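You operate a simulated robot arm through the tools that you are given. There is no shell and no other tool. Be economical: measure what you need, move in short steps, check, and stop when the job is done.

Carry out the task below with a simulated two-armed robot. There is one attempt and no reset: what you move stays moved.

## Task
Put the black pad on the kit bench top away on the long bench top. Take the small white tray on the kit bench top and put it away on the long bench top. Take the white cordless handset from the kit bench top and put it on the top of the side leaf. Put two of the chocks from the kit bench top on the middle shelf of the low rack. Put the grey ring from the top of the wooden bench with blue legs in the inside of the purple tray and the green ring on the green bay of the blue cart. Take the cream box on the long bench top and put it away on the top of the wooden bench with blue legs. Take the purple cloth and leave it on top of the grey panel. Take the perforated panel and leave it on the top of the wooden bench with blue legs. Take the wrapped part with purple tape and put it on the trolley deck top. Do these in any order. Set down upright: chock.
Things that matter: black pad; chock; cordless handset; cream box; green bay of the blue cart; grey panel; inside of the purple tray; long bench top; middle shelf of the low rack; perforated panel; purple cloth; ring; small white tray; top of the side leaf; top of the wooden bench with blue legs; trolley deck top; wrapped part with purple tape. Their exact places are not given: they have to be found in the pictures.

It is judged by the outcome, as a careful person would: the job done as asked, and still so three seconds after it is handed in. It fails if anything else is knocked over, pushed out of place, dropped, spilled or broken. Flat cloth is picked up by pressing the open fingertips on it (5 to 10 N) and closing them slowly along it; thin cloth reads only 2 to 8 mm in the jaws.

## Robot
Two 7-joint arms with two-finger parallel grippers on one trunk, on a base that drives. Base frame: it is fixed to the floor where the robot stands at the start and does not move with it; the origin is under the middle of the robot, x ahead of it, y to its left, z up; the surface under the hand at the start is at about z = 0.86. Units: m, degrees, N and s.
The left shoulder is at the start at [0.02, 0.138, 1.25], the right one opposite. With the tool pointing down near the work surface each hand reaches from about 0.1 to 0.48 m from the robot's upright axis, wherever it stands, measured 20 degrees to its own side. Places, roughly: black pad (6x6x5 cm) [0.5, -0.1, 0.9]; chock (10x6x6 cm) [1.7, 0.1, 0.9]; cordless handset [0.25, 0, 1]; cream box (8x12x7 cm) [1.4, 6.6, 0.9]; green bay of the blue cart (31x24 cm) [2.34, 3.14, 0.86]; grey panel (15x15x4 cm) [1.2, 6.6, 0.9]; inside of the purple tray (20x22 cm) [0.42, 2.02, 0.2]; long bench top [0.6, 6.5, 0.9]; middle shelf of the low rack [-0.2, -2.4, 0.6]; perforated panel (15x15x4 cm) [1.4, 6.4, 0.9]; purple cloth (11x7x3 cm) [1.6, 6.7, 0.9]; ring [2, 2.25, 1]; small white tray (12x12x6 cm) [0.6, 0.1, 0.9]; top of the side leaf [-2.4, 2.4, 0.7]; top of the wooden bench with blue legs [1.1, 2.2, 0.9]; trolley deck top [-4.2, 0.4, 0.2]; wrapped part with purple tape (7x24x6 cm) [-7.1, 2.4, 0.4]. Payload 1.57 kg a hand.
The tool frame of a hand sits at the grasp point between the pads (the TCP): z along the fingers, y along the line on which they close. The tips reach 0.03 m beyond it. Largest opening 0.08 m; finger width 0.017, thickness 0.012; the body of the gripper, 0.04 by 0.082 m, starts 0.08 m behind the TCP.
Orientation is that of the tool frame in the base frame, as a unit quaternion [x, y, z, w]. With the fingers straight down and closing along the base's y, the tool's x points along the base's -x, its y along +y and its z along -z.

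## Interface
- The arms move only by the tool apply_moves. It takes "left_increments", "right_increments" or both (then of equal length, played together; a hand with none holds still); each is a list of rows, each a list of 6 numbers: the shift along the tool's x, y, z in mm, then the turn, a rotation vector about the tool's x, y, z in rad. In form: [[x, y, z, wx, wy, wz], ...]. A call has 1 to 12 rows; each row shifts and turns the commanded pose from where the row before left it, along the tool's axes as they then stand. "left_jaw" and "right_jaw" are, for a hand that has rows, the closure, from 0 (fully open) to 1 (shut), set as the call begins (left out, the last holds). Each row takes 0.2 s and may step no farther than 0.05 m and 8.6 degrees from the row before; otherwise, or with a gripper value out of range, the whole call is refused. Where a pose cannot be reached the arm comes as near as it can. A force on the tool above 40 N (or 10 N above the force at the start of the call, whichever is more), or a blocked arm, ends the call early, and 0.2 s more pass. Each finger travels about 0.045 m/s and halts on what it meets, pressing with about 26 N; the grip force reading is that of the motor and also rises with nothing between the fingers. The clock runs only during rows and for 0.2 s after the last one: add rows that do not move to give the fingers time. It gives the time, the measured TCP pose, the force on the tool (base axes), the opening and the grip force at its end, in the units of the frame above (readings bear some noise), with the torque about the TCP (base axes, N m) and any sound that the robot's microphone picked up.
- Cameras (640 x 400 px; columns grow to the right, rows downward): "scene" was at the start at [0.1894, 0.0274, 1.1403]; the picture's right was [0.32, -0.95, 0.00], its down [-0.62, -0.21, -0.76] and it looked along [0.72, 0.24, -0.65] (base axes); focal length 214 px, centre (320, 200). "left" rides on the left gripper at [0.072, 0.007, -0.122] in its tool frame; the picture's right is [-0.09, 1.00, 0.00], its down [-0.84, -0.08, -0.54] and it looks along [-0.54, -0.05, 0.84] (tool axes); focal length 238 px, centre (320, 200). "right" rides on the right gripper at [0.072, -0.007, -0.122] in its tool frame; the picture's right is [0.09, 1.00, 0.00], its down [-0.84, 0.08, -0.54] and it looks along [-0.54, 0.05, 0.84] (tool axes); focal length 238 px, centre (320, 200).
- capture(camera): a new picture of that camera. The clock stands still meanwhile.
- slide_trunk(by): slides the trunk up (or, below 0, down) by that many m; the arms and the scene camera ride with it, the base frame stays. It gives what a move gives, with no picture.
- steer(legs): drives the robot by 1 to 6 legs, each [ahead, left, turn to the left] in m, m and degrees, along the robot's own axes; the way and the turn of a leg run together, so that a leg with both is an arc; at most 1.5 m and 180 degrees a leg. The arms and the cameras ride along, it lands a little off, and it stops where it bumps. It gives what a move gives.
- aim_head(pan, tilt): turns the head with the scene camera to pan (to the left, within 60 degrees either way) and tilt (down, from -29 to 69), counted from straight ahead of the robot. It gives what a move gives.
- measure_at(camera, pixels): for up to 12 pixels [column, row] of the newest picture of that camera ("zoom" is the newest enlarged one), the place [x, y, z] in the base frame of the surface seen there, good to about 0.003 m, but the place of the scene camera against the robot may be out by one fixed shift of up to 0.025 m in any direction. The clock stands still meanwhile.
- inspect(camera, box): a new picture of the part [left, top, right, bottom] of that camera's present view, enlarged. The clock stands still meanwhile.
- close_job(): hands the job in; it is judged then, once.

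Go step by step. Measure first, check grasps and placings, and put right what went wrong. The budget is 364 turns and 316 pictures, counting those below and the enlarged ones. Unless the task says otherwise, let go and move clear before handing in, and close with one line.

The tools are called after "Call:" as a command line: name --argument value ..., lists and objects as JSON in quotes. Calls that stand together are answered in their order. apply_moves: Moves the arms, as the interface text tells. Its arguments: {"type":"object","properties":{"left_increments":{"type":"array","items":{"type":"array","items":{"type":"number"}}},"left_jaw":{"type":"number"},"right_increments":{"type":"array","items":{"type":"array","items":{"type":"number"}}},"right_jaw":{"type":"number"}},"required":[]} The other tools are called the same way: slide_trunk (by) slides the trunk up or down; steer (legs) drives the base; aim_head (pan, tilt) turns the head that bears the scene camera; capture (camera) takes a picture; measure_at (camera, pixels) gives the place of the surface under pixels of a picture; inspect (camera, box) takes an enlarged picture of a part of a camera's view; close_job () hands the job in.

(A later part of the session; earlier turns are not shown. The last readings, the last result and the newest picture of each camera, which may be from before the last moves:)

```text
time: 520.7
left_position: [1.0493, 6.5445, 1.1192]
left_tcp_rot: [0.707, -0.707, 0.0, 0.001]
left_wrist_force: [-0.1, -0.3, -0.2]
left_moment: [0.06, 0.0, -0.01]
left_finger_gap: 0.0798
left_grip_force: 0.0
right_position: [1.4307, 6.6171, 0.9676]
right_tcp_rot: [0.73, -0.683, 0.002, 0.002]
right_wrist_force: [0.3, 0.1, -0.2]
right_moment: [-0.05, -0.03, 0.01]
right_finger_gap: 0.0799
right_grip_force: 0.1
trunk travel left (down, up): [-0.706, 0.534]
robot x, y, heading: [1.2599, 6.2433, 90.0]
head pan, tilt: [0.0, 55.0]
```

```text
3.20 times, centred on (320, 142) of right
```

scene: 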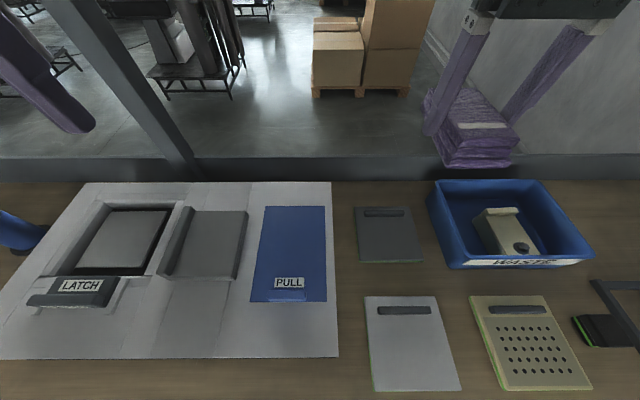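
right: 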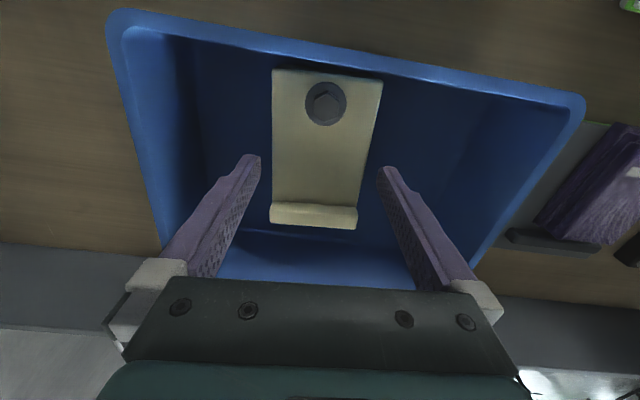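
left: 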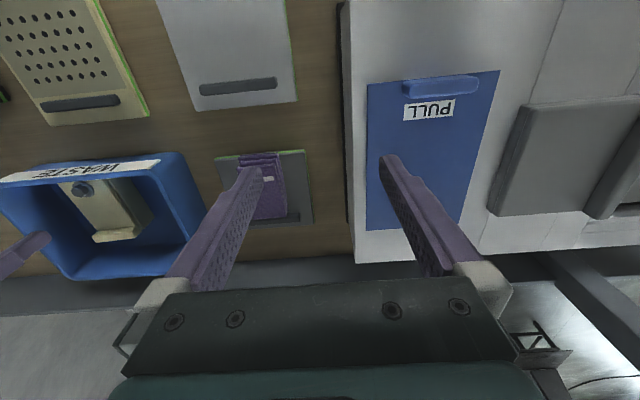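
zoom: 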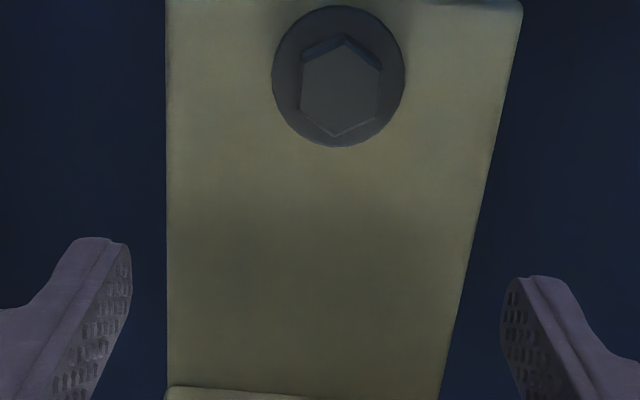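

I check edge coordinates to verify yaw and centring.

Call:
measure_at --camera "right" --pixels '[[276, 90], [374, 95], [275, 180], [355, 185], [276, 140], [364, 140], [272, 212], [354, 216]]'

```text
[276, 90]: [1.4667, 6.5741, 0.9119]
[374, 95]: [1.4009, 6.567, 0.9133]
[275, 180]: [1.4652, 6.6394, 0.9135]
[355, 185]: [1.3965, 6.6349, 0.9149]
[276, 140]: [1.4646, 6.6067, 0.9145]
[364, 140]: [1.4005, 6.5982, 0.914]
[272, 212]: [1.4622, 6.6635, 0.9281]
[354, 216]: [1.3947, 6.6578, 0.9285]
```

Good to within 1–2 mm. Descend 66 mm.

Call:
apply_moves --right_increments '[[0, 0, 22, 0, 0, 0.012], [0, 0, 22, 0, 0, 0], [0, 0, 20, 0, 0, 0], [0, 0, 0, 0, 0, 0]]'

```text
time: 521.7
left_position: [1.0481, 6.5465, 1.1197]
left_tcp_rot: [-0.707, 0.707, -0.001, -0.001]
left_wrist_force: [0.5, -0.8, -0.2]
left_moment: [-0.01, 0.0, 0.0]
left_finger_gap: 0.08
left_grip_force: 0.0
right_position: [1.4301, 6.615, 0.9044]
right_tcp_rot: [0.726, -0.688, 0.002, 0.002]
right_wrist_force: [0.5, -0.5, -0.3]
right_moment: [0.0, -0.01, 0.02]
right_finger_gap: 0.0799
right_grip_force: 0.0
trunk travel left (down, up): [-0.706, 0.534]
robot x, y, heading: [1.26, 6.2458, 90.1]
head pan, tilt: [0.0, 55.0]
```

No contact. Close and lift.

Call:
apply_moves --right_increments '[[0, 0, 0, 0, 0, 0], [0, 0, 0, 0, 0, 0], [0, 0, 0, 0, 0, 0]]' --right_jaw 1

Call:
apply_moves --right_increments '[[0, 0, -20, 0, 0, 0], [0, 0, -40, 0, 0, 0], [0, 0, -40, 0, 0, 0], [0, 0, -40, 0, 0, 0], [0, 0, -40, 0, 0, 0], [0, 0, 0, 0, 0, 0]]'

Call:
capture --camera "right"

```text
time: 522.5
left_position: [1.0468, 6.5464, 1.1187]
left_tcp_rot: [0.708, -0.706, 0.001, 0.001]
left_wrist_force: [0.2, 0.1, -0.5]
left_moment: [0.01, -0.02, -0.04]
left_finger_gap: 0.0802
left_grip_force: 0.0
right_position: [1.4307, 6.6147, 0.9044]
right_tcp_rot: [0.726, -0.688, 0.002, 0.002]
right_wrist_force: [0.3, -0.4, 0.4]
right_moment: [0.05, -0.01, 0.04]
right_finger_gap: 0.0761
right_grip_force: 26.3
trunk travel left (down, up): [-0.706, 0.534]
robot x, y, heading: [1.2576, 6.2461, 90.1]
head pan, tilt: [0.0, 55.0]
```

```text
time: 523.9
left_position: [1.0493, 6.5456, 1.1195]
left_tcp_rot: [-0.707, 0.707, 0.0, -0.001]
left_wrist_force: [-0.8, 0.7, -0.2]
left_moment: [0.02, 0.01, 0.03]
left_finger_gap: 0.0799
left_grip_force: 0.1
right_position: [1.4298, 6.6148, 1.0859]
right_tcp_rot: [0.726, -0.687, 0.002, 0.0]
right_wrist_force: [0.2, -0.3, -3.6]
right_moment: [-0.02, 0.0, 0.02]
right_finger_gap: 0.0756
right_grip_force: 26.1
trunk travel left (down, up): [-0.706, 0.534]
robot x, y, heading: [1.2562, 6.2489, 89.7]
head pan, tilt: [0.0, 55.0]
```

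```text
173 pictures are left
```

right: 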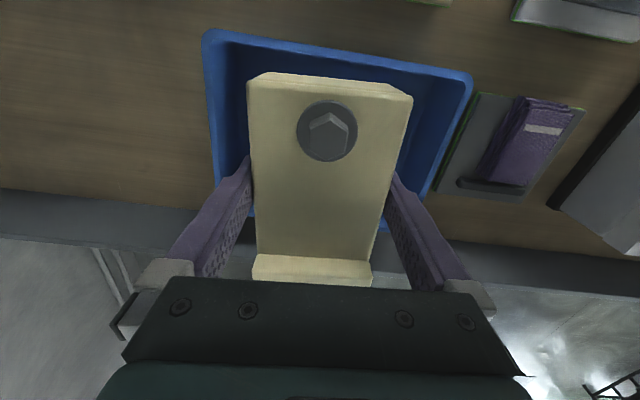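

Cream box held. Now the perforated panel's handle with the left hand: strafe right and yaw the left wrist 90°.

Call:
steer --legs '[[-0.05, -0.25, 0]]'

Call:
apply_moves --left_increments '[[0, 0, 0, 0, 0, 0.143], [0, 0, 0, 0, 0, 0.143], [0, 0, 0, 0, 0, 0.143], [0, 0, 0, 0, 0, 0.143], [0, 0, 0, 0, 0, 0.143], [0, 0, 0, 0, 0, 0.143], [0, 0, 0, 0, 0, 0.143], [0, 0, 0, 0, 0, 0.143], [0, 0, 0, 0, 0, 0.143], [0, 0, 0, 0, 0, 0.143], [0, 0, 0, 0, 0, 0.141], [0, 0, 0, 0, 0, 0]]'

Call:
capture --camera "left"

```text
time: 525.8
left_position: [1.2992, 6.4962, 1.1207]
left_tcp_rot: [0.708, -0.707, 0.0, 0.001]
left_wrist_force: [0.4, 0.0, 0.3]
left_moment: [0.01, 0.0, 0.01]
left_finger_gap: 0.0798
left_grip_force: 0.1
right_position: [1.6801, 6.5644, 1.0857]
right_tcp_rot: [0.727, -0.687, 0.001, 0.003]
right_wrist_force: [-0.1, -0.2, -2.8]
right_moment: [-0.03, -0.02, 0.0]
right_finger_gap: 0.076
right_grip_force: 25.6
trunk travel left (down, up): [-0.706, 0.534]
robot x, y, heading: [1.5119, 6.1973, 90.0]
head pan, tilt: [0.0, 55.0]
```

```text
time: 528.4
left_position: [1.2998, 6.495, 1.1196]
left_tcp_rot: [0.0, 1.0, -0.001, -0.001]
left_wrist_force: [0.1, 0.0, 0.0]
left_moment: [0.0, 0.01, -0.01]
left_finger_gap: 0.08
left_grip_force: 0.0
right_position: [1.6797, 6.5659, 1.0847]
right_tcp_rot: [0.727, -0.687, 0.002, 0.002]
right_wrist_force: [0.0, -0.8, -2.6]
right_moment: [0.0, -0.02, -0.01]
right_finger_gap: 0.0758
right_grip_force: 26.0
trunk travel left (down, up): [-0.706, 0.534]
robot x, y, heading: [1.5117, 6.1937, 90.1]
head pan, tilt: [0.0, 55.0]
```

```text
172 pictures are left
```

left: 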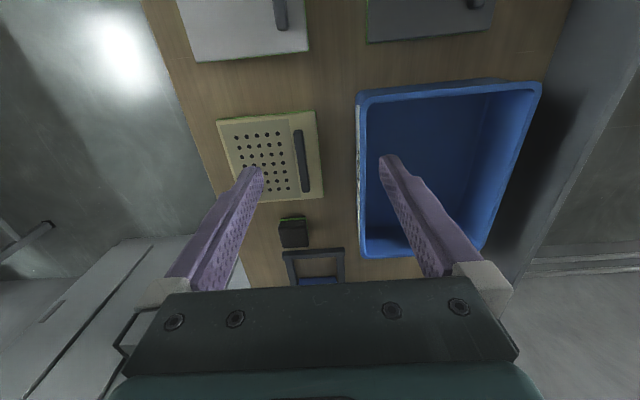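

I measure the handle bar at (301,160).

Call:
inspect --camera "left" --box '[210, 95, 370, 195]'

Call:
measure_at --camera "zoom" --pixels '[[345, 150], [372, 380], [345, 260], [360, 260], [378, 260], [330, 260], [410, 260], [360, 160], [375, 360], [430, 260]]'

```text
4.00 times, centred on (290, 145) of left
```

zoom: 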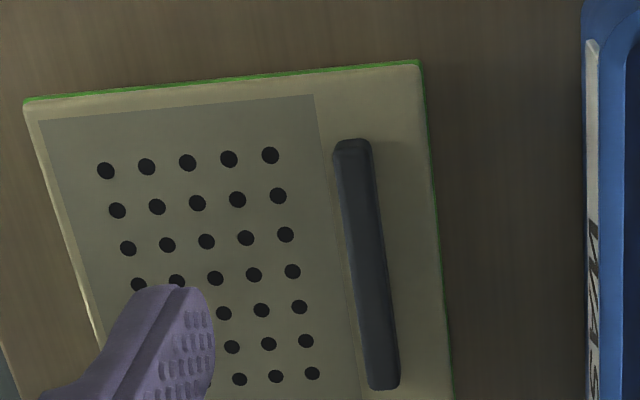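

```text
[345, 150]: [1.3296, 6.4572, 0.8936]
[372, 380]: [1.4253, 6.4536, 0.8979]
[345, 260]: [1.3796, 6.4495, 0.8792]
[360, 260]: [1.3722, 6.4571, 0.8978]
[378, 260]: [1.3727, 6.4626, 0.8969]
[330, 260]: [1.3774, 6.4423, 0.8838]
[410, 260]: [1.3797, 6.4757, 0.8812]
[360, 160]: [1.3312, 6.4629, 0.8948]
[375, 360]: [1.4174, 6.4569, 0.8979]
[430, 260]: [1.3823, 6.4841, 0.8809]
```

Handle: centre (1.377, 6.457), 14 mm wide, top z 0.898 over plate 0.881. I move above it and descend with jaws partly closed.

Call:
apply_moves --left_increments '[[-38, -19, 0, 0, 0, 0], [-39, -19, 0, 0, 0, 0], [0, 0, 45, 0, 0, 0], [0, 0, 45, 0, 0, 0], [0, 0, 45, 0, 0, 0], [0, 0, 30, 0, 0, 0], [0, 0, 0, 0, 0, 0]]' --left_jaw 0.4

Call:
capture --camera "left"

```text
time: 530.0
left_position: [1.3756, 6.4566, 0.954]
left_tcp_rot: [0.0, 1.0, -0.001, 0.0]
left_wrist_force: [0.1, 0.6, 0.8]
left_moment: [0.02, -0.02, -0.03]
left_finger_gap: 0.0478
left_grip_force: 0.0
right_position: [1.6791, 6.5657, 1.0853]
right_tcp_rot: [0.727, -0.687, 0.002, 0.001]
right_wrist_force: [0.6, 0.2, -2.8]
right_moment: [0.03, -0.02, 0.03]
right_finger_gap: 0.0757
right_grip_force: 27.0
trunk travel left (down, up): [-0.706, 0.534]
robot x, y, heading: [1.5105, 6.1954, 90.0]
head pan, tilt: [0.0, 55.0]
```

```text
170 pictures are left
```

left: 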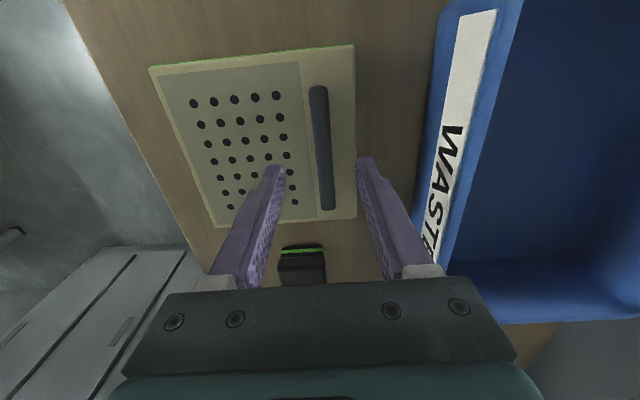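

Aligned. Descend 39 mm, then close.

Call:
apply_moves --left_increments '[[0, 0, 20, 0, 0, 0], [0, 0, 14, 0, 0, 0], [0, 0, 4, 0, 0, 0], [0, 0, 0, 0, 0, 0]]'

Call:
apply_moves --left_increments '[[0, 0, 0, 0, 0, 0], [0, 0, 0, 0, 0, 0], [0, 0, 0, 0, 0, 0], [0, 0, 0, 0, 0, 0]]' --left_jaw 1

Call:
capture --camera "left"

```text
time: 531.0
left_position: [1.3775, 6.4573, 0.9163]
left_tcp_rot: [-0.001, 1.0, -0.001, -0.001]
left_wrist_force: [-0.4, 0.1, -1.3]
left_moment: [0.05, -0.01, -0.02]
left_finger_gap: 0.0483
left_grip_force: 0.0
right_position: [1.6792, 6.5653, 1.087]
right_tcp_rot: [0.727, -0.687, 0.002, 0.002]
right_wrist_force: [-0.2, 0.0, -2.9]
right_moment: [0.01, 0.03, 0.01]
right_finger_gap: 0.0759
right_grip_force: 26.3
trunk travel left (down, up): [-0.706, 0.534]
robot x, y, heading: [1.5117, 6.1954, 90.3]
head pan, tilt: [0.0, 55.0]
```

```text
time: 532.0
left_position: [1.3762, 6.4571, 0.9167]
left_tcp_rot: [-0.001, 1.0, -0.002, -0.002]
left_wrist_force: [0.2, -0.2, -0.5]
left_moment: [0.01, -0.01, -0.05]
left_finger_gap: 0.0134
left_grip_force: 25.9
right_position: [1.6804, 6.5656, 1.0856]
right_tcp_rot: [0.726, -0.687, 0.002, 0.001]
right_wrist_force: [0.4, 0.1, -3.3]
right_moment: [0.01, 0.02, 0.02]
right_finger_gap: 0.0759
right_grip_force: 26.1
trunk travel left (down, up): [-0.706, 0.534]
robot x, y, heading: [1.5066, 6.197, 89.8]
head pan, tilt: [0.0, 55.0]
```

```text
169 pictures are left
```

left: 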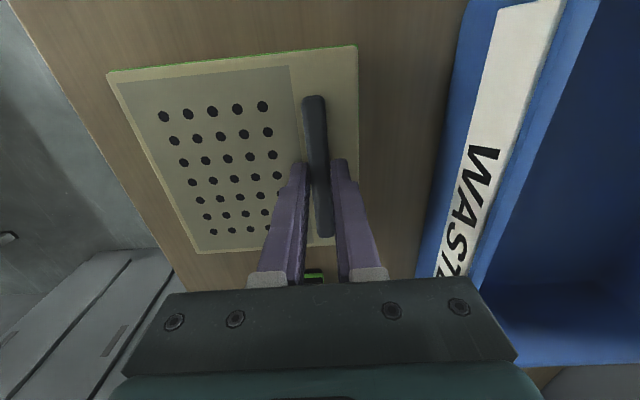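

Gap 13.4 mm on the handle. Lift gently and check.

Call:
apply_moves --left_increments '[[0, 0, -10, 0, 0, 0], [0, 0, -20, 0, 0, 0], [0, 0, -30, 0, 0, 0], [0, 0, -40, 0, 0, 0], [0, 0, -40, 0, 0, 0], [0, 0, 0, 0, 0, 0]]'

Call:
capture --camera "left"

Call:
capture --camera "scene"

```text
time: 533.4
left_position: [1.377, 6.456, 1.057]
left_tcp_rot: [-0.001, 1.0, -0.001, -0.002]
left_wrist_force: [-0.3, 0.1, -1.7]
left_moment: [0.04, 0.05, -0.01]
left_finger_gap: 0.0135
left_grip_force: 25.4
right_position: [1.6801, 6.5649, 1.0854]
right_tcp_rot: [0.727, -0.687, 0.002, 0.003]
right_wrist_force: [0.0, -1.4, -2.0]
right_moment: [-0.05, -0.01, 0.0]
right_finger_gap: 0.0758
right_grip_force: 25.9
trunk travel left (down, up): [-0.706, 0.534]
robot x, y, heading: [1.5102, 6.1926, 90.2]
head pan, tilt: [0.0, 55.0]
```

```text
168 pictures are left
```

left: 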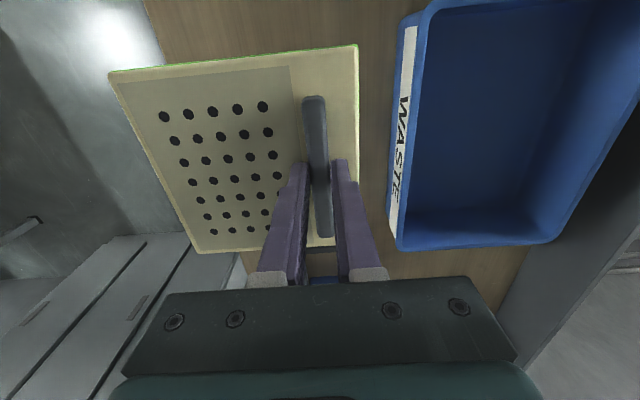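

```text
167 pictures are left
```

scene: 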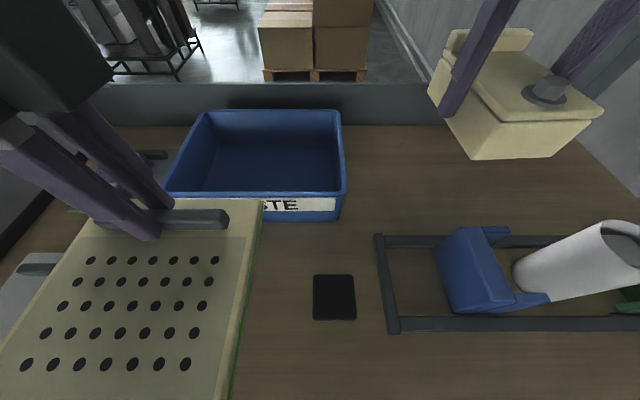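

Both are held: panel level, box firm. I shift the left hand outward a little, back away, raise, and drive to the wooden bench's north side.

Call:
apply_moves --left_increments '[[30, 10, 0, 0, 0, 0], [30, 10, 0, 0, 0, 0], [0, 0, 0, 0, 0, 0]]'

Call:
steer --legs '[[-0.75, 0, 0], [0, 1.05, 0], [0, 1.05, 0], [0, 0, 90]]'

Call:
slide_trunk --by 0.15

Call:
steer --legs '[[0, 0, 90], [1.5, 0, 0], [0.62, 0, 0]]'

Call:
aim_head --pan 45 --tilt 30

Call:
capture --camera "scene"

```text
time: 534.2
left_position: [1.3164, 6.4769, 1.0571]
left_tcp_rot: [0.0, 1.0, -0.001, 0.0]
left_wrist_force: [0.7, -0.1, -1.9]
left_moment: [0.06, -0.01, 0.01]
left_finger_gap: 0.0136
left_grip_force: 26.2
right_position: [1.6807, 6.5636, 1.0856]
right_tcp_rot: [0.727, -0.687, 0.002, 0.002]
right_wrist_force: [-0.2, 0.3, -3.3]
right_moment: [-0.01, 0.03, 0.01]
right_finger_gap: 0.0761
right_grip_force: 26.3
trunk travel left (down, up): [-0.706, 0.534]
robot x, y, heading: [1.5079, 6.2, 90.0]
head pan, tilt: [0.0, 55.0]
```

```text
time: 552.1
left_position: [-0.8663, 5.2176, 1.0563]
left_tcp_rot: [0.717, -0.697, 0.001, 0.0]
left_wrist_force: [0.2, 0.0, -1.9]
left_moment: [0.02, 0.05, -0.01]
left_finger_gap: 0.0136
left_grip_force: 26.1
right_position: [-0.9631, 5.5788, 1.0867]
right_tcp_rot: [0.999, 0.042, 0.003, 0.0]
right_wrist_force: [-0.5, -0.1, -2.6]
right_moment: [-0.02, -0.04, 0.0]
right_finger_gap: 0.0759
right_grip_force: 26.3
trunk travel left (down, up): [-0.706, 0.534]
robot x, y, heading: [-0.5909, 5.4188, -178.7]
head pan, tilt: [0.0, 55.0]
```

```text
time: 553.9
left_position: [-0.8651, 5.2183, 1.2063]
left_tcp_rot: [0.717, -0.697, 0.001, 0.0]
left_wrist_force: [-0.7, 0.3, -1.4]
left_moment: [0.01, 0.05, -0.03]
left_finger_gap: 0.0135
left_grip_force: 26.3
right_position: [-0.963, 5.58, 1.2359]
right_tcp_rot: [0.999, 0.042, 0.002, 0.0]
right_wrist_force: [1.2, 0.2, -3.4]
right_moment: [-0.02, 0.0, 0.01]
right_finger_gap: 0.0761
right_grip_force: 26.2
trunk travel left (down, up): [-0.856, 0.384]
robot x, y, heading: [-0.5881, 5.419, -178.4]
head pan, tilt: [0.0, 55.0]
```

```text
time: 568.2
left_position: [-0.3506, 3.0157, 1.205]
left_tcp_rot: [1.0, 0.012, 0.0, -0.001]
left_wrist_force: [-0.1, 0.1, -1.9]
left_moment: [-0.07, 0.0, 0.01]
left_finger_gap: 0.0132
left_grip_force: 25.5
right_position: [-0.7123, 2.9199, 1.2354]
right_tcp_rot: [0.679, 0.734, 0.002, -0.001]
right_wrist_force: [-0.4, -0.5, -4.0]
right_moment: [0.01, 0.02, -0.01]
right_finger_gap: 0.0761
right_grip_force: 26.4
trunk travel left (down, up): [-0.856, 0.384]
robot x, y, heading: [-0.5502, 3.2934, -88.5]
head pan, tilt: [0.0, 55.0]
```

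```text
time: 569.4
left_position: [-0.3504, 3.0159, 1.2061]
left_tcp_rot: [1.0, 0.012, 0.0, -0.001]
left_wrist_force: [0.7, -0.3, -1.0]
left_moment: [-0.07, 0.0, 0.0]
left_finger_gap: 0.0132
left_grip_force: 25.8
right_position: [-0.7122, 2.9198, 1.2354]
right_tcp_rot: [0.679, 0.735, 0.001, -0.003]
right_wrist_force: [-0.8, -0.2, -2.9]
right_moment: [0.03, -0.01, -0.02]
right_finger_gap: 0.0758
right_grip_force: 26.2
trunk travel left (down, up): [-0.856, 0.384]
robot x, y, heading: [-0.5518, 3.296, -88.6]
head pan, tilt: [45.0, 30.0]
```

```text
166 pictures are left
```

scene: 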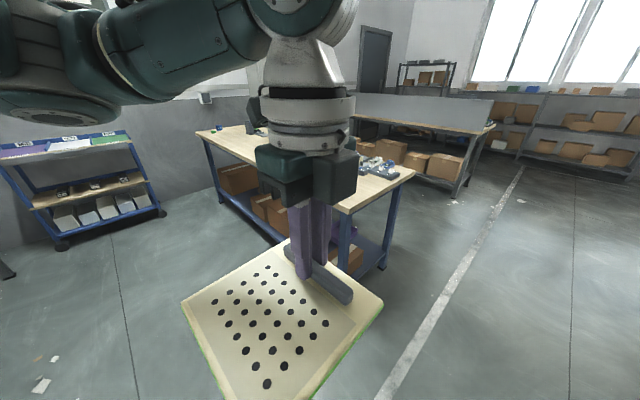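

The blue cart with coloured bays is to the left; the bench ahead. I strafe east to x≈0.9.

Call:
steer --legs '[[0, 1.45, -1.4]]'

Call:
aim_head --pan 0 --tilt 35

Call:
capture --camera "scene"

Call:
aim_head --pan 45 --tilt 30

Call:
capture --camera "scene"

```text
time: 576.5
left_position: [1.085, 3.028, 1.2061]
left_tcp_rot: [1.0, 0.002, 0.001, -0.001]
left_wrist_force: [0.1, 0.5, -2.3]
left_moment: [-0.08, -0.02, -0.02]
left_finger_gap: 0.0134
left_grip_force: 26.0
right_position: [0.7222, 2.9396, 1.2358]
right_tcp_rot: [0.686, 0.727, 0.002, -0.002]
right_wrist_force: [0.3, 0.9, -3.5]
right_moment: [0.0, 0.01, 0.01]
right_finger_gap: 0.076
right_grip_force: 26.3
trunk travel left (down, up): [-0.856, 0.384]
robot x, y, heading: [0.8928, 3.3069, -90.0]
head pan, tilt: [45.0, 30.0]
```

```text
time: 577.6
left_position: [1.0853, 3.0268, 1.2054]
left_tcp_rot: [1.0, 0.0, 0.0, 0.0]
left_wrist_force: [0.1, -0.7, -2.1]
left_moment: [-0.1, -0.04, -0.02]
left_finger_gap: 0.0138
left_grip_force: 26.6
right_position: [0.7218, 2.9401, 1.2354]
right_tcp_rot: [0.687, 0.727, 0.001, -0.001]
right_wrist_force: [-0.7, -0.1, -3.5]
right_moment: [0.04, 0.02, 0.01]
right_finger_gap: 0.0759
right_grip_force: 26.0
trunk travel left (down, up): [-0.856, 0.384]
robot x, y, heading: [0.893, 3.3113, -90.0]
head pan, tilt: [0.0, 35.0]
```

```text
165 pictures are left
```

scene: 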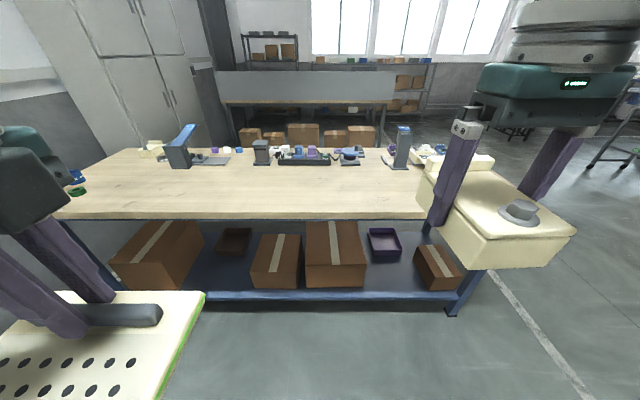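

```text
time: 578.8
left_position: [1.0851, 3.0282, 1.2047]
left_tcp_rot: [1.0, 0.001, 0.001, -0.001]
left_wrist_force: [-0.6, -0.4, -1.6]
left_moment: [-0.08, -0.06, 0.02]
left_finger_gap: 0.0136
left_grip_force: 26.2
right_position: [0.7224, 2.9397, 1.235]
right_tcp_rot: [0.687, 0.727, 0.002, -0.002]
right_wrist_force: [-0.4, 0.0, -4.4]
right_moment: [0.01, -0.05, 0.0]
right_finger_gap: 0.0758
right_grip_force: 25.8
trunk travel left (down, up): [-0.856, 0.384]
robot x, y, heading: [0.8894, 3.3083, -90.0]
head pan, tilt: [45.0, 30.0]
```

```text
164 pictures are left
```

scene: 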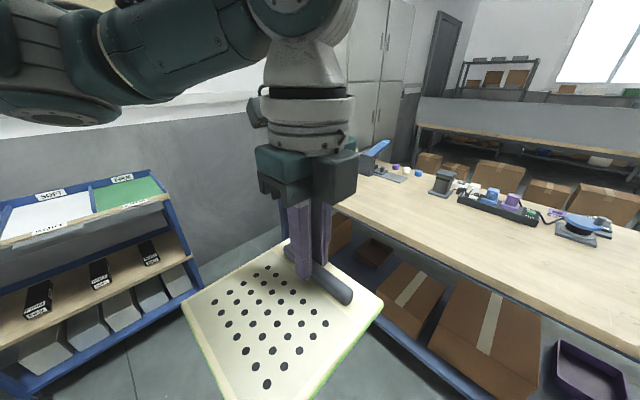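

The bench's near half is empty. I measure edges, tray and bay.

Call:
measure_at --camera "scene" --pixels '[[130, 192], [100, 200], [150, 185], [128, 207], [125, 178], [560, 360], [590, 380], [400, 200], [520, 270], [390, 230]]'

Call:
aim_head --pan 0 --tilt 35

Call:
capture --camera "scene"

Call:
measure_at --camera "scene" --pixels '[[250, 214], [250, 175], [250, 190], [385, 240], [370, 232], [400, 255], [150, 214], [400, 214], [250, 155], [440, 190], [75, 190]]'

Call:
inspect --camera "scene" --box '[50, 115, 290, 265]'

```text
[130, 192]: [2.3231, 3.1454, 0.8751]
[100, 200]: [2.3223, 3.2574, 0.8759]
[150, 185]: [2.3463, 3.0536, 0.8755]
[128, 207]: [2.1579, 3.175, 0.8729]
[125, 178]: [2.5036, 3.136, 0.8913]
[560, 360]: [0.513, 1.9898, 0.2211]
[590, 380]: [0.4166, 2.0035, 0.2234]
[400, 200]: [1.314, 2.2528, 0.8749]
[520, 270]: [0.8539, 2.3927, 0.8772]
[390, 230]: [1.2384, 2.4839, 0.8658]
```

```text
time: 579.9
left_position: [1.0853, 3.0282, 1.2062]
left_tcp_rot: [1.0, 0.0, 0.001, -0.002]
left_wrist_force: [0.5, 0.2, -1.6]
left_moment: [-0.06, -0.04, 0.0]
left_finger_gap: 0.0136
left_grip_force: 26.3
right_position: [0.7209, 2.9398, 1.2349]
right_tcp_rot: [0.687, 0.726, 0.002, -0.002]
right_wrist_force: [-0.8, -0.2, -3.4]
right_moment: [0.06, 0.01, 0.03]
right_finger_gap: 0.0758
right_grip_force: 25.9
trunk travel left (down, up): [-0.856, 0.384]
robot x, y, heading: [0.8921, 3.3108, -90.0]
head pan, tilt: [0.0, 35.0]
```

```text
163 pictures are left
```

scene: 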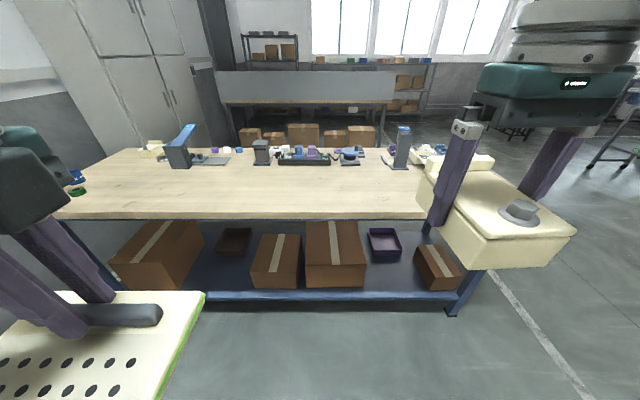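

```text
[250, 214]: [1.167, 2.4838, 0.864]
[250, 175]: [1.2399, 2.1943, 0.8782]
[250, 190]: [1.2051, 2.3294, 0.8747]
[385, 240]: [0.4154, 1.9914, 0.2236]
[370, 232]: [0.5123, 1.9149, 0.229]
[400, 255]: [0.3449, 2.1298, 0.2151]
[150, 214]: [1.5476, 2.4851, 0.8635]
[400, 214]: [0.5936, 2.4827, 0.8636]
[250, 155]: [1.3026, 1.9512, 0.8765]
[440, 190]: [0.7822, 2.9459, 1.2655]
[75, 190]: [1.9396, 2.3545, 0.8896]
```

```text
2.67 times, centred on (170, 190) of scene
```

zoom: 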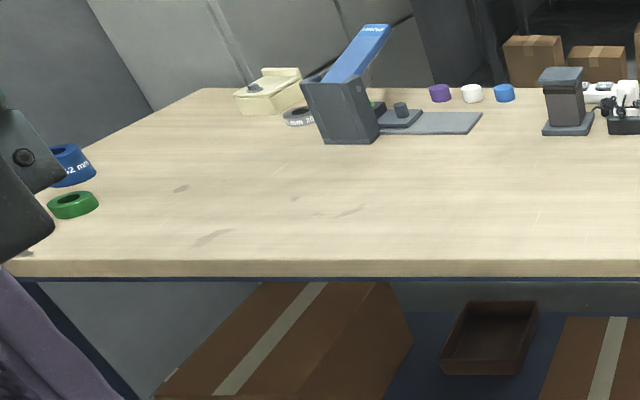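

Bench front edge y=2.485, empty area ample. I drive in so the panel lands at y≈2.28–2.43 and the box beside it, then lower.

Call:
apply_moves --right_increments '[[30, 0, 0, 0, 0, 0], [30, 0, 0, 0, 0, 0], [0, 0, 0, 0, 0, 0]]'

Call:
steer --legs '[[0.73, 0, 0]]'

Call:
slide_trunk --by -0.2

Call:
capture --camera "left"

Call:
capture --camera "right"

Call:
measure_at --camera "left" --pixels '[[420, 60], [450, 150], [50, 100], [420, 250]]'

Call:
measure_at --camera "right" --pixels '[[220, 100], [450, 100], [450, 200], [330, 40]]'

```text
time: 580.7
left_position: [1.0849, 3.0288, 1.2053]
left_tcp_rot: [1.0, 0.001, 0.0, -0.001]
left_wrist_force: [0.1, 0.9, -1.4]
left_moment: [-0.08, -0.04, 0.02]
left_finger_gap: 0.0131
left_grip_force: 26.0
right_position: [0.7173, 3.0, 1.2345]
right_tcp_rot: [0.687, 0.727, 0.002, -0.001]
right_wrist_force: [-0.2, -0.3, -3.9]
right_moment: [0.02, 0.02, 0.0]
right_finger_gap: 0.0757
right_grip_force: 26.4
trunk travel left (down, up): [-0.856, 0.384]
robot x, y, heading: [0.8899, 3.3094, -89.9]
head pan, tilt: [0.0, 35.0]
```

```text
time: 584.6
left_position: [1.0859, 2.3005, 1.2062]
left_tcp_rot: [1.0, 0.0, 0.001, 0.0]
left_wrist_force: [-0.4, 0.4, -2.1]
left_moment: [-0.09, -0.02, 0.04]
left_finger_gap: 0.0133
left_grip_force: 25.8
right_position: [0.7183, 2.2712, 1.2349]
right_tcp_rot: [0.687, 0.727, 0.001, -0.002]
right_wrist_force: [-0.6, -0.2, -3.9]
right_moment: [0.02, 0.02, 0.0]
right_finger_gap: 0.076
right_grip_force: 26.2
trunk travel left (down, up): [-0.856, 0.384]
robot x, y, heading: [0.8921, 2.5823, -89.8]
head pan, tilt: [0.0, 35.0]
```

```text
time: 586.8
left_position: [1.0842, 2.2996, 1.0061]
left_tcp_rot: [1.0, 0.001, 0.001, -0.001]
left_wrist_force: [-0.3, -0.1, -2.4]
left_moment: [-0.1, 0.0, 0.02]
left_finger_gap: 0.0135
left_grip_force: 25.5
right_position: [0.7181, 2.2715, 1.0364]
right_tcp_rot: [0.687, 0.727, 0.001, -0.002]
right_wrist_force: [0.1, -1.5, -3.1]
right_moment: [-0.02, 0.01, -0.01]
right_finger_gap: 0.0758
right_grip_force: 25.8
trunk travel left (down, up): [-0.656, 0.584]
robot x, y, heading: [0.8901, 2.5826, -90.1]
head pan, tilt: [0.0, 35.0]
```

```text
161 pictures are left
```

left: 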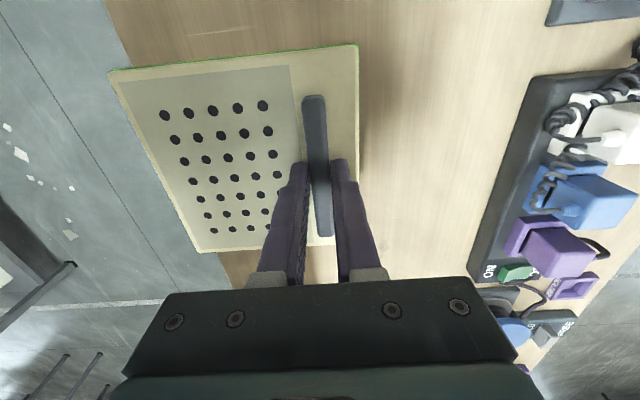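

```text
160 pictures are left
```

right: 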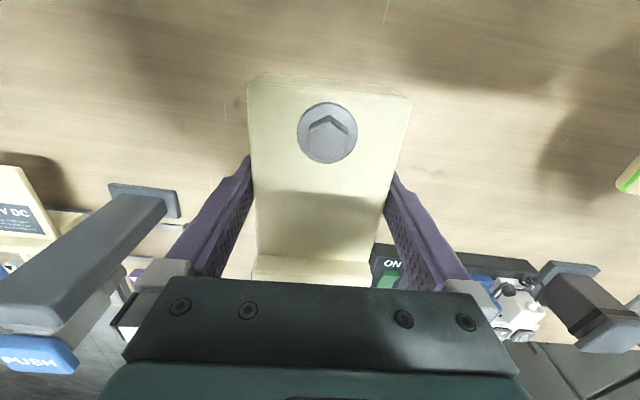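

```text
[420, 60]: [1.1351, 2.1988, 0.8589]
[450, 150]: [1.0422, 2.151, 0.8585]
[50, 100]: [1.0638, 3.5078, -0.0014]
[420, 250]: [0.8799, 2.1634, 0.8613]
```

```text
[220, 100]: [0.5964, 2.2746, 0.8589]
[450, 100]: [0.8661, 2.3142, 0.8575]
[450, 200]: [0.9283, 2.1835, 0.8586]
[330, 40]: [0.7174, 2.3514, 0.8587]
```

Bench z 0.859. A tall "PUSH" pillar stands near the right hand; I measure it before lowering.

Call:
measure_at --camera "right" --pixels '[[90, 260], [150, 195], [30, 350], [170, 240], [400, 262], [560, 300], [600, 330], [515, 310]]'

```text
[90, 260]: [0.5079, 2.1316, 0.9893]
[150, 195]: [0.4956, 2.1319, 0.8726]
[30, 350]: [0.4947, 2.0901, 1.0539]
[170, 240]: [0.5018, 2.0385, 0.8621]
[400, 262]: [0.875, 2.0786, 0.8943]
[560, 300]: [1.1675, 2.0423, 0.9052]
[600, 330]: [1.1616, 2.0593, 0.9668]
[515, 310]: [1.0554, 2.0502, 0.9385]
```

Pillar at (0.50, 2.13) is clear. Lower both hands nearly to contact.

Call:
apply_moves --left_increments '[[0, 0, 30, 0, 0, 0], [0, 0, 30, 0, 0, 0], [0, 0, 20, 0, 0, 0], [0, 0, 4, 0, 0, 0], [0, 0, 0, 0, 0, 0]]' --right_increments '[[0, 0, 40, 0, 0, 0], [0, 0, 40, 0, 0, 0], [0, 0, 40, 0, 0, 0], [0, 0, 11, 0, 0, 0], [0, 0, 0, 0, 0, 0]]'

Call:
apply_moves --left_increments '[[0, 0, 3, 0, 0, 0], [0, 0, 2, 0, 0, 0], [0, 0, 0, 0, 0, 0]]' --right_increments '[[0, 0, 3, 0, 0, 0], [0, 0, 2, 0, 0, 0], [0, 0, 0, 0, 0, 0]]'

```text
time: 588.0
left_position: [1.0851, 2.2995, 0.9216]
left_tcp_rot: [1.0, 0.001, 0.0, 0.0]
left_wrist_force: [-0.4, -0.1, -1.1]
left_moment: [-0.07, -0.04, -0.01]
left_finger_gap: 0.0133
left_grip_force: 25.7
right_position: [0.7176, 2.2711, 0.9046]
right_tcp_rot: [0.686, 0.727, 0.002, -0.002]
right_wrist_force: [-0.2, 0.1, -3.7]
right_moment: [0.04, 0.01, -0.02]
right_finger_gap: 0.0759
right_grip_force: 25.8
trunk travel left (down, up): [-0.656, 0.584]
robot x, y, heading: [0.8902, 2.5792, -89.8]
head pan, tilt: [0.0, 35.0]
```

```text
time: 588.8
left_position: [1.0863, 2.2996, 0.918]
left_tcp_rot: [1.0, 0.002, -0.001, -0.001]
left_wrist_force: [0.5, -0.9, 0.1]
left_moment: [-0.02, 0.1, 0.0]
left_finger_gap: 0.0134
left_grip_force: 26.0
right_position: [0.718, 2.273, 0.8998]
right_tcp_rot: [0.687, 0.727, 0.001, -0.002]
right_wrist_force: [1.0, 0.5, -3.9]
right_moment: [0.03, -0.01, -0.01]
right_finger_gap: 0.0761
right_grip_force: 25.6
trunk travel left (down, up): [-0.656, 0.584]
robot x, y, heading: [0.8921, 2.5788, -90.2]
head pan, tilt: [0.0, 35.0]
```

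Panel touches; box needs a bit more.

Call:
apply_moves --left_increments '[[0, 0, 1, 0, 0, 0], [0, 0, 0, 0, 0, 0], [0, 0, 0, 0, 0, 0]]' --right_increments '[[0, 0, 2, 0, 0, 0], [0, 0, 2, 0, 0, 0], [0, 0, 0, 0, 0, 0]]'

```text
time: 589.6
left_position: [1.0847, 2.2988, 0.9166]
left_tcp_rot: [1.0, 0.001, 0.0, -0.001]
left_wrist_force: [2.2, 5.8, 15.3]
left_moment: [0.1, -0.03, 0.01]
left_finger_gap: 0.0131
left_grip_force: 26.1
right_position: [0.7176, 2.2707, 0.897]
right_tcp_rot: [0.688, 0.726, 0.002, -0.001]
right_wrist_force: [-1.5, 5.2, 23.3]
right_moment: [0.0, 0.04, -0.01]
right_finger_gap: 0.0758
right_grip_force: 26.1
trunk travel left (down, up): [-0.656, 0.584]
robot x, y, heading: [0.8913, 2.5819, -90.2]
head pan, tilt: [0.0, 35.0]
```

Both down. Release and rise.

Call:
apply_moves --left_increments '[[0, 0, 0, 0, 0, 0], [0, 0, 0, 0, 0, 0], [0, 0, 0, 0, 0, 0], [0, 0, 0, 0, 0, 0]]' --right_increments '[[0, 0, 0, 0, 0, 0], [0, 0, 0, 0, 0, 0], [0, 0, 0, 0, 0, 0], [0, 0, 0, 0, 0, 0]]' --left_jaw 0.4 --right_jaw 0

Call:
apply_moves --left_increments '[[0, 0, -20, 0, 0, 0], [0, 0, -40, 0, 0, 0], [0, 0, -40, 0, 0, 0], [0, 0, -40, 0, 0, 0], [0, 0, 0, 0, 0, 0]]' --right_increments '[[0, 0, -20, 0, 0, 0], [0, 0, -40, 0, 0, 0], [0, 0, -40, 0, 0, 0], [0, 0, -40, 0, 0, 0], [0, 0, 0, 0, 0, 0]]'

Call:
capture --camera "left"

Call:
capture --camera "right"

```text
time: 590.6
left_position: [1.0856, 2.3001, 0.9175]
left_tcp_rot: [1.0, 0.001, 0.001, -0.001]
left_wrist_force: [0.7, 0.2, -0.2]
left_moment: [0.03, 0.01, -0.02]
left_finger_gap: 0.0478
left_grip_force: 0.1
right_position: [0.7169, 2.2715, 0.8959]
right_tcp_rot: [0.687, 0.727, 0.003, -0.002]
right_wrist_force: [0.0, -0.5, -0.3]
right_moment: [0.0, 0.02, 0.0]
right_finger_gap: 0.08
right_grip_force: 0.0
trunk travel left (down, up): [-0.656, 0.584]
robot x, y, heading: [0.89, 2.5797, -90.0]
head pan, tilt: [0.0, 35.0]
```

```text
time: 591.8
left_position: [1.0849, 2.3007, 1.0567]
left_tcp_rot: [1.0, 0.002, 0.002, -0.001]
left_wrist_force: [0.1, -0.9, -0.6]
left_moment: [-0.03, 0.0, 0.02]
left_finger_gap: 0.0479
left_grip_force: 0.0
right_position: [0.7178, 2.2722, 1.0356]
right_tcp_rot: [0.687, 0.726, 0.002, -0.002]
right_wrist_force: [0.1, -0.6, 0.0]
right_moment: [0.01, 0.02, -0.02]
right_finger_gap: 0.0803
right_grip_force: 0.0
trunk travel left (down, up): [-0.656, 0.584]
robot x, y, heading: [0.8943, 2.5835, -89.8]
head pan, tilt: [0.0, 35.0]
```

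```text
159 pictures are left
```

left: 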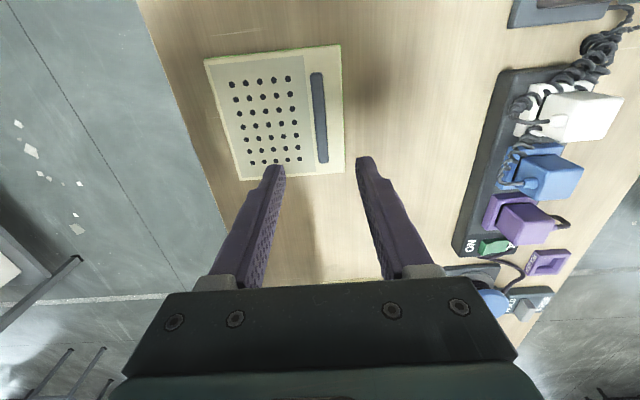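

```text
158 pictures are left
```

right: 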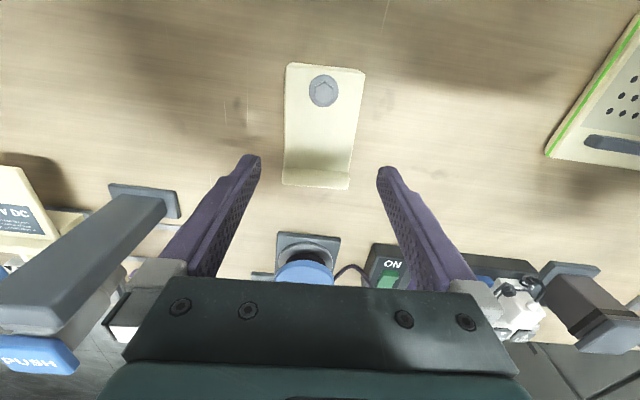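

Panel and box are on the bench. Now the rings: un-rotate the left wrist, raise, and strafe east to x≈1.75.

Call:
apply_moves --left_increments '[[0, 0, 0, 0, 0, -0.143], [0, 0, 0, 0, 0, -0.143], [0, 0, 0, 0, 0, -0.143], [0, 0, 0, 0, 0, -0.143], [0, 0, 0, 0, 0, -0.143], [0, 0, 0, 0, 0, -0.143], [0, 0, 0, 0, 0, -0.143], [0, 0, 0, 0, 0, -0.143], [0, 0, 0, 0, 0, -0.143], [0, 0, 0, 0, 0, -0.143], [0, 0, 0, 0, 0, -0.141], [0, 0, 0, 0, 0, 0]]' --left_jaw 0

Call:
slide_trunk --by 0.15

Call:
steer --legs '[[0, 0.86, 0]]'

Call:
aim_head --pan 0 --tilt 50

Call:
capture --camera "scene"

Call:
capture --camera "left"

Call:
capture --camera "right"

```text
time: 594.4
left_position: [1.0849, 2.3006, 1.0555]
left_tcp_rot: [0.706, 0.708, 0.002, 0.0]
left_wrist_force: [-0.2, 0.2, 0.2]
left_moment: [0.01, -0.01, -0.01]
left_finger_gap: 0.0801
left_grip_force: 0.0
right_position: [0.718, 2.2715, 1.0357]
right_tcp_rot: [0.687, 0.727, 0.002, -0.002]
right_wrist_force: [-0.4, -0.7, 0.3]
right_moment: [-0.01, 0.0, 0.01]
right_finger_gap: 0.0798
right_grip_force: 0.0
trunk travel left (down, up): [-0.656, 0.584]
robot x, y, heading: [0.8949, 2.5823, -90.1]
head pan, tilt: [0.0, 35.0]
```

```text
time: 596.2
left_position: [1.0851, 2.2995, 1.206]
left_tcp_rot: [0.707, 0.708, 0.001, 0.0]
left_wrist_force: [0.4, 1.0, -0.2]
left_moment: [-0.01, -0.01, 0.02]
left_finger_gap: 0.0798
left_grip_force: 0.0
right_position: [0.7182, 2.2713, 1.1863]
right_tcp_rot: [0.687, 0.727, 0.003, -0.002]
right_wrist_force: [-0.1, 0.3, 0.8]
right_moment: [-0.01, 0.03, 0.0]
right_finger_gap: 0.0801
right_grip_force: 0.0
trunk travel left (down, up): [-0.806, 0.434]
robot x, y, heading: [0.8935, 2.5823, -90.2]
head pan, tilt: [0.0, 35.0]
```

```text
time: 600.7
left_position: [1.9451, 2.2971, 1.2059]
left_tcp_rot: [0.709, 0.705, 0.001, 0.0]
left_wrist_force: [0.7, -0.3, 0.5]
left_moment: [0.0, 0.02, -0.02]
left_finger_gap: 0.0802
left_grip_force: 0.1
right_position: [1.5783, 2.2691, 1.185]
right_tcp_rot: [0.689, 0.724, 0.001, -0.002]
right_wrist_force: [0.2, -0.5, -0.7]
right_moment: [0.01, -0.02, 0.0]
right_finger_gap: 0.0799
right_grip_force: 0.0
trunk travel left (down, up): [-0.806, 0.434]
robot x, y, heading: [1.7553, 2.5814, -90.4]
head pan, tilt: [0.0, 35.0]
```

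```text
time: 601.5
left_position: [1.9447, 2.2955, 1.2059]
left_tcp_rot: [0.709, 0.705, 0.001, 0.0]
left_wrist_force: [0.1, 1.1, -1.0]
left_moment: [0.01, -0.02, -0.05]
left_finger_gap: 0.0797
left_grip_force: 0.1
right_position: [1.5779, 2.2684, 1.1847]
right_tcp_rot: [0.689, 0.724, 0.002, -0.003]
right_wrist_force: [0.7, 0.2, 0.1]
right_moment: [-0.01, 0.0, -0.02]
right_finger_gap: 0.0799
right_grip_force: 0.2
trunk travel left (down, up): [-0.806, 0.434]
robot x, y, heading: [1.7549, 2.5767, -90.1]
head pan, tilt: [0.0, 50.0]
```

```text
157 pictures are left
```

scene: 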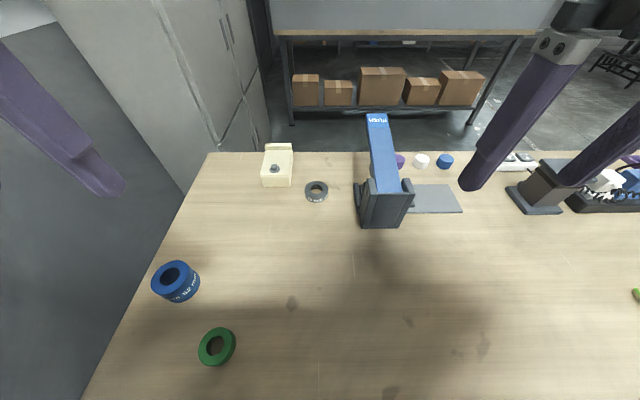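

```text
156 pictures are left
```

left: 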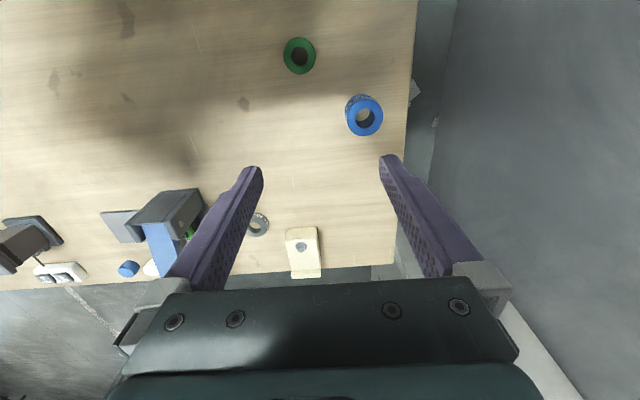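

```text
155 pictures are left
```

right: 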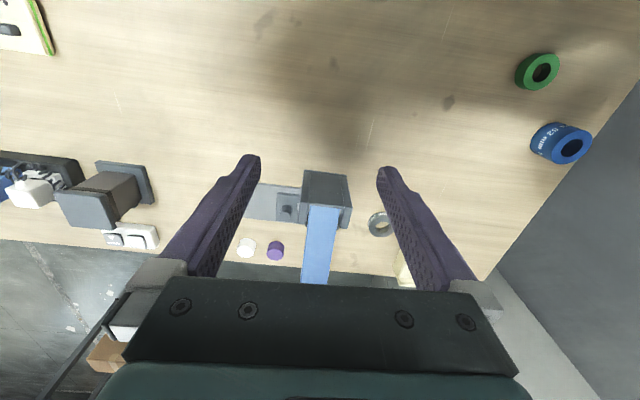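

Green ring at left view (299,55), grey ring at (258,225). I measure both.

Call:
measure_at --camera "left" --pixels '[[286, 55], [313, 55], [299, 40], [299, 71], [258, 215], [250, 226], [266, 226], [258, 235], [300, 57], [350, 120]]'

Call:
inspect --camera "scene" --box '[240, 110, 480, 260]'

Call:
measure_at --camera "zoom" --pixels '[[178, 210], [228, 210], [203, 190], [203, 232], [203, 212], [310, 250], [350, 300], [420, 250], [370, 100], [100, 130], [440, 190], [330, 200]]'

```text
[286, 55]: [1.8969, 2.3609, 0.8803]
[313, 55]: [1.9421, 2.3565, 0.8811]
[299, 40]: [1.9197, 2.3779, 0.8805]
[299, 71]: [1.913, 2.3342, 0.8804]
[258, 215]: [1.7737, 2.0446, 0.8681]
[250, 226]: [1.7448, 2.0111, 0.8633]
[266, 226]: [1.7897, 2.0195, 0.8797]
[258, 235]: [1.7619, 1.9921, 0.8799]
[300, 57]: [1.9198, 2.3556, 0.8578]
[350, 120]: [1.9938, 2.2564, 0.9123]
```

```text
2.67 times, centred on (360, 185) of scene
```

zoom: 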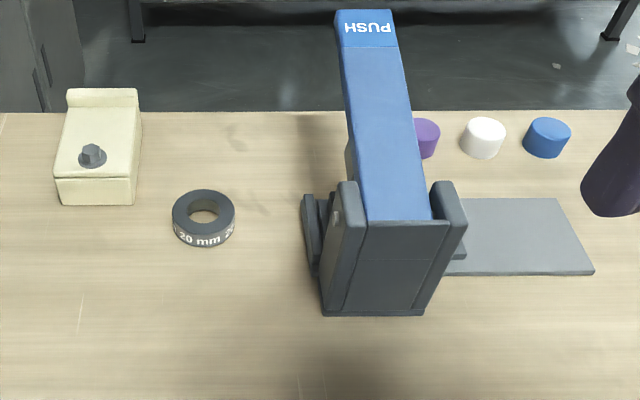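

```text
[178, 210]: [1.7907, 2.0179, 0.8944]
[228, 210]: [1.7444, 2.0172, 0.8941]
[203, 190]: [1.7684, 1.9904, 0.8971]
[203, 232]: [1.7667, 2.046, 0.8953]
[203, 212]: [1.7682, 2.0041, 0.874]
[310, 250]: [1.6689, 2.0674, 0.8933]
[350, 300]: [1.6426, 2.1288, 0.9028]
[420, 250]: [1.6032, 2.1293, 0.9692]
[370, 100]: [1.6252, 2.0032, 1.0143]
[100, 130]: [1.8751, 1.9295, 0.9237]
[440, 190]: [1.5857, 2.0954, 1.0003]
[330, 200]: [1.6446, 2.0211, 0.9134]
```

Green ring centre (1.918, 2.356), grey (1.767, 2.018). I take the green with the left hand first.

Call:
apply_moves --left_increments '[[30, -13, 0, 0, 0, 0], [30, -14, 0, 0, 0, 0], [0, 0, 0, 0, 0, 0]]'

Call:
slide_trunk --by -0.15

Call:
apply_moves --left_increments '[[0, 0, 40, 0, 0, 0], [0, 0, 40, 0, 0, 0], [0, 0, 20, 0, 0, 0], [0, 0, 0, 0, 0, 0]]'

Call:
capture --camera "left"

```text
time: 602.3
left_position: [1.9189, 2.3555, 1.2057]
left_tcp_rot: [0.71, 0.705, 0.002, -0.001]
left_wrist_force: [-1.0, 0.5, 0.4]
left_moment: [0.0, 0.03, -0.02]
left_finger_gap: 0.08
left_grip_force: 0.1
right_position: [1.5774, 2.2707, 1.1858]
right_tcp_rot: [0.69, 0.724, 0.002, -0.001]
right_wrist_force: [-0.3, -0.1, 0.1]
right_moment: [0.01, -0.02, 0.03]
right_finger_gap: 0.0799
right_grip_force: 0.1
trunk travel left (down, up): [-0.806, 0.434]
robot x, y, heading: [1.7511, 2.5777, -90.5]
head pan, tilt: [0.0, 50.0]
```

```text
time: 604.1
left_position: [1.9194, 2.3555, 1.0557]
left_tcp_rot: [0.708, 0.706, 0.002, 0.0]
left_wrist_force: [-0.1, -0.9, 0.7]
left_moment: [0.03, 0.03, 0.0]
left_finger_gap: 0.0801
left_grip_force: 0.0
right_position: [1.5779, 2.2695, 1.0339]
right_tcp_rot: [0.69, 0.724, 0.002, -0.002]
right_wrist_force: [-0.4, -0.4, 0.4]
right_moment: [0.01, -0.01, 0.04]
right_finger_gap: 0.0797
right_grip_force: 0.1
trunk travel left (down, up): [-0.656, 0.584]
robot x, y, heading: [1.7547, 2.5806, -90.1]
head pan, tilt: [0.0, 50.0]
```

```text
time: 605.1
left_position: [1.919, 2.356, 0.9563]
left_tcp_rot: [0.709, 0.705, 0.001, -0.001]
left_wrist_force: [0.4, 0.6, -0.3]
left_moment: [-0.03, -0.02, -0.02]
left_finger_gap: 0.0797
left_grip_force: 0.1
right_position: [1.5785, 2.27, 1.0348]
right_tcp_rot: [0.69, 0.723, 0.001, -0.002]
right_wrist_force: [-0.5, 0.5, -0.4]
right_moment: [-0.01, -0.01, 0.02]
right_finger_gap: 0.0799
right_grip_force: 0.0
trunk travel left (down, up): [-0.656, 0.584]
robot x, y, heading: [1.7537, 2.58, -90.5]
head pan, tilt: [0.0, 50.0]
```

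```text
153 pictures are left
```

left: 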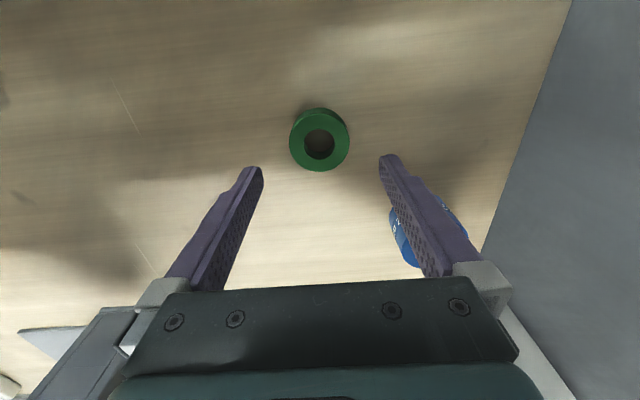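

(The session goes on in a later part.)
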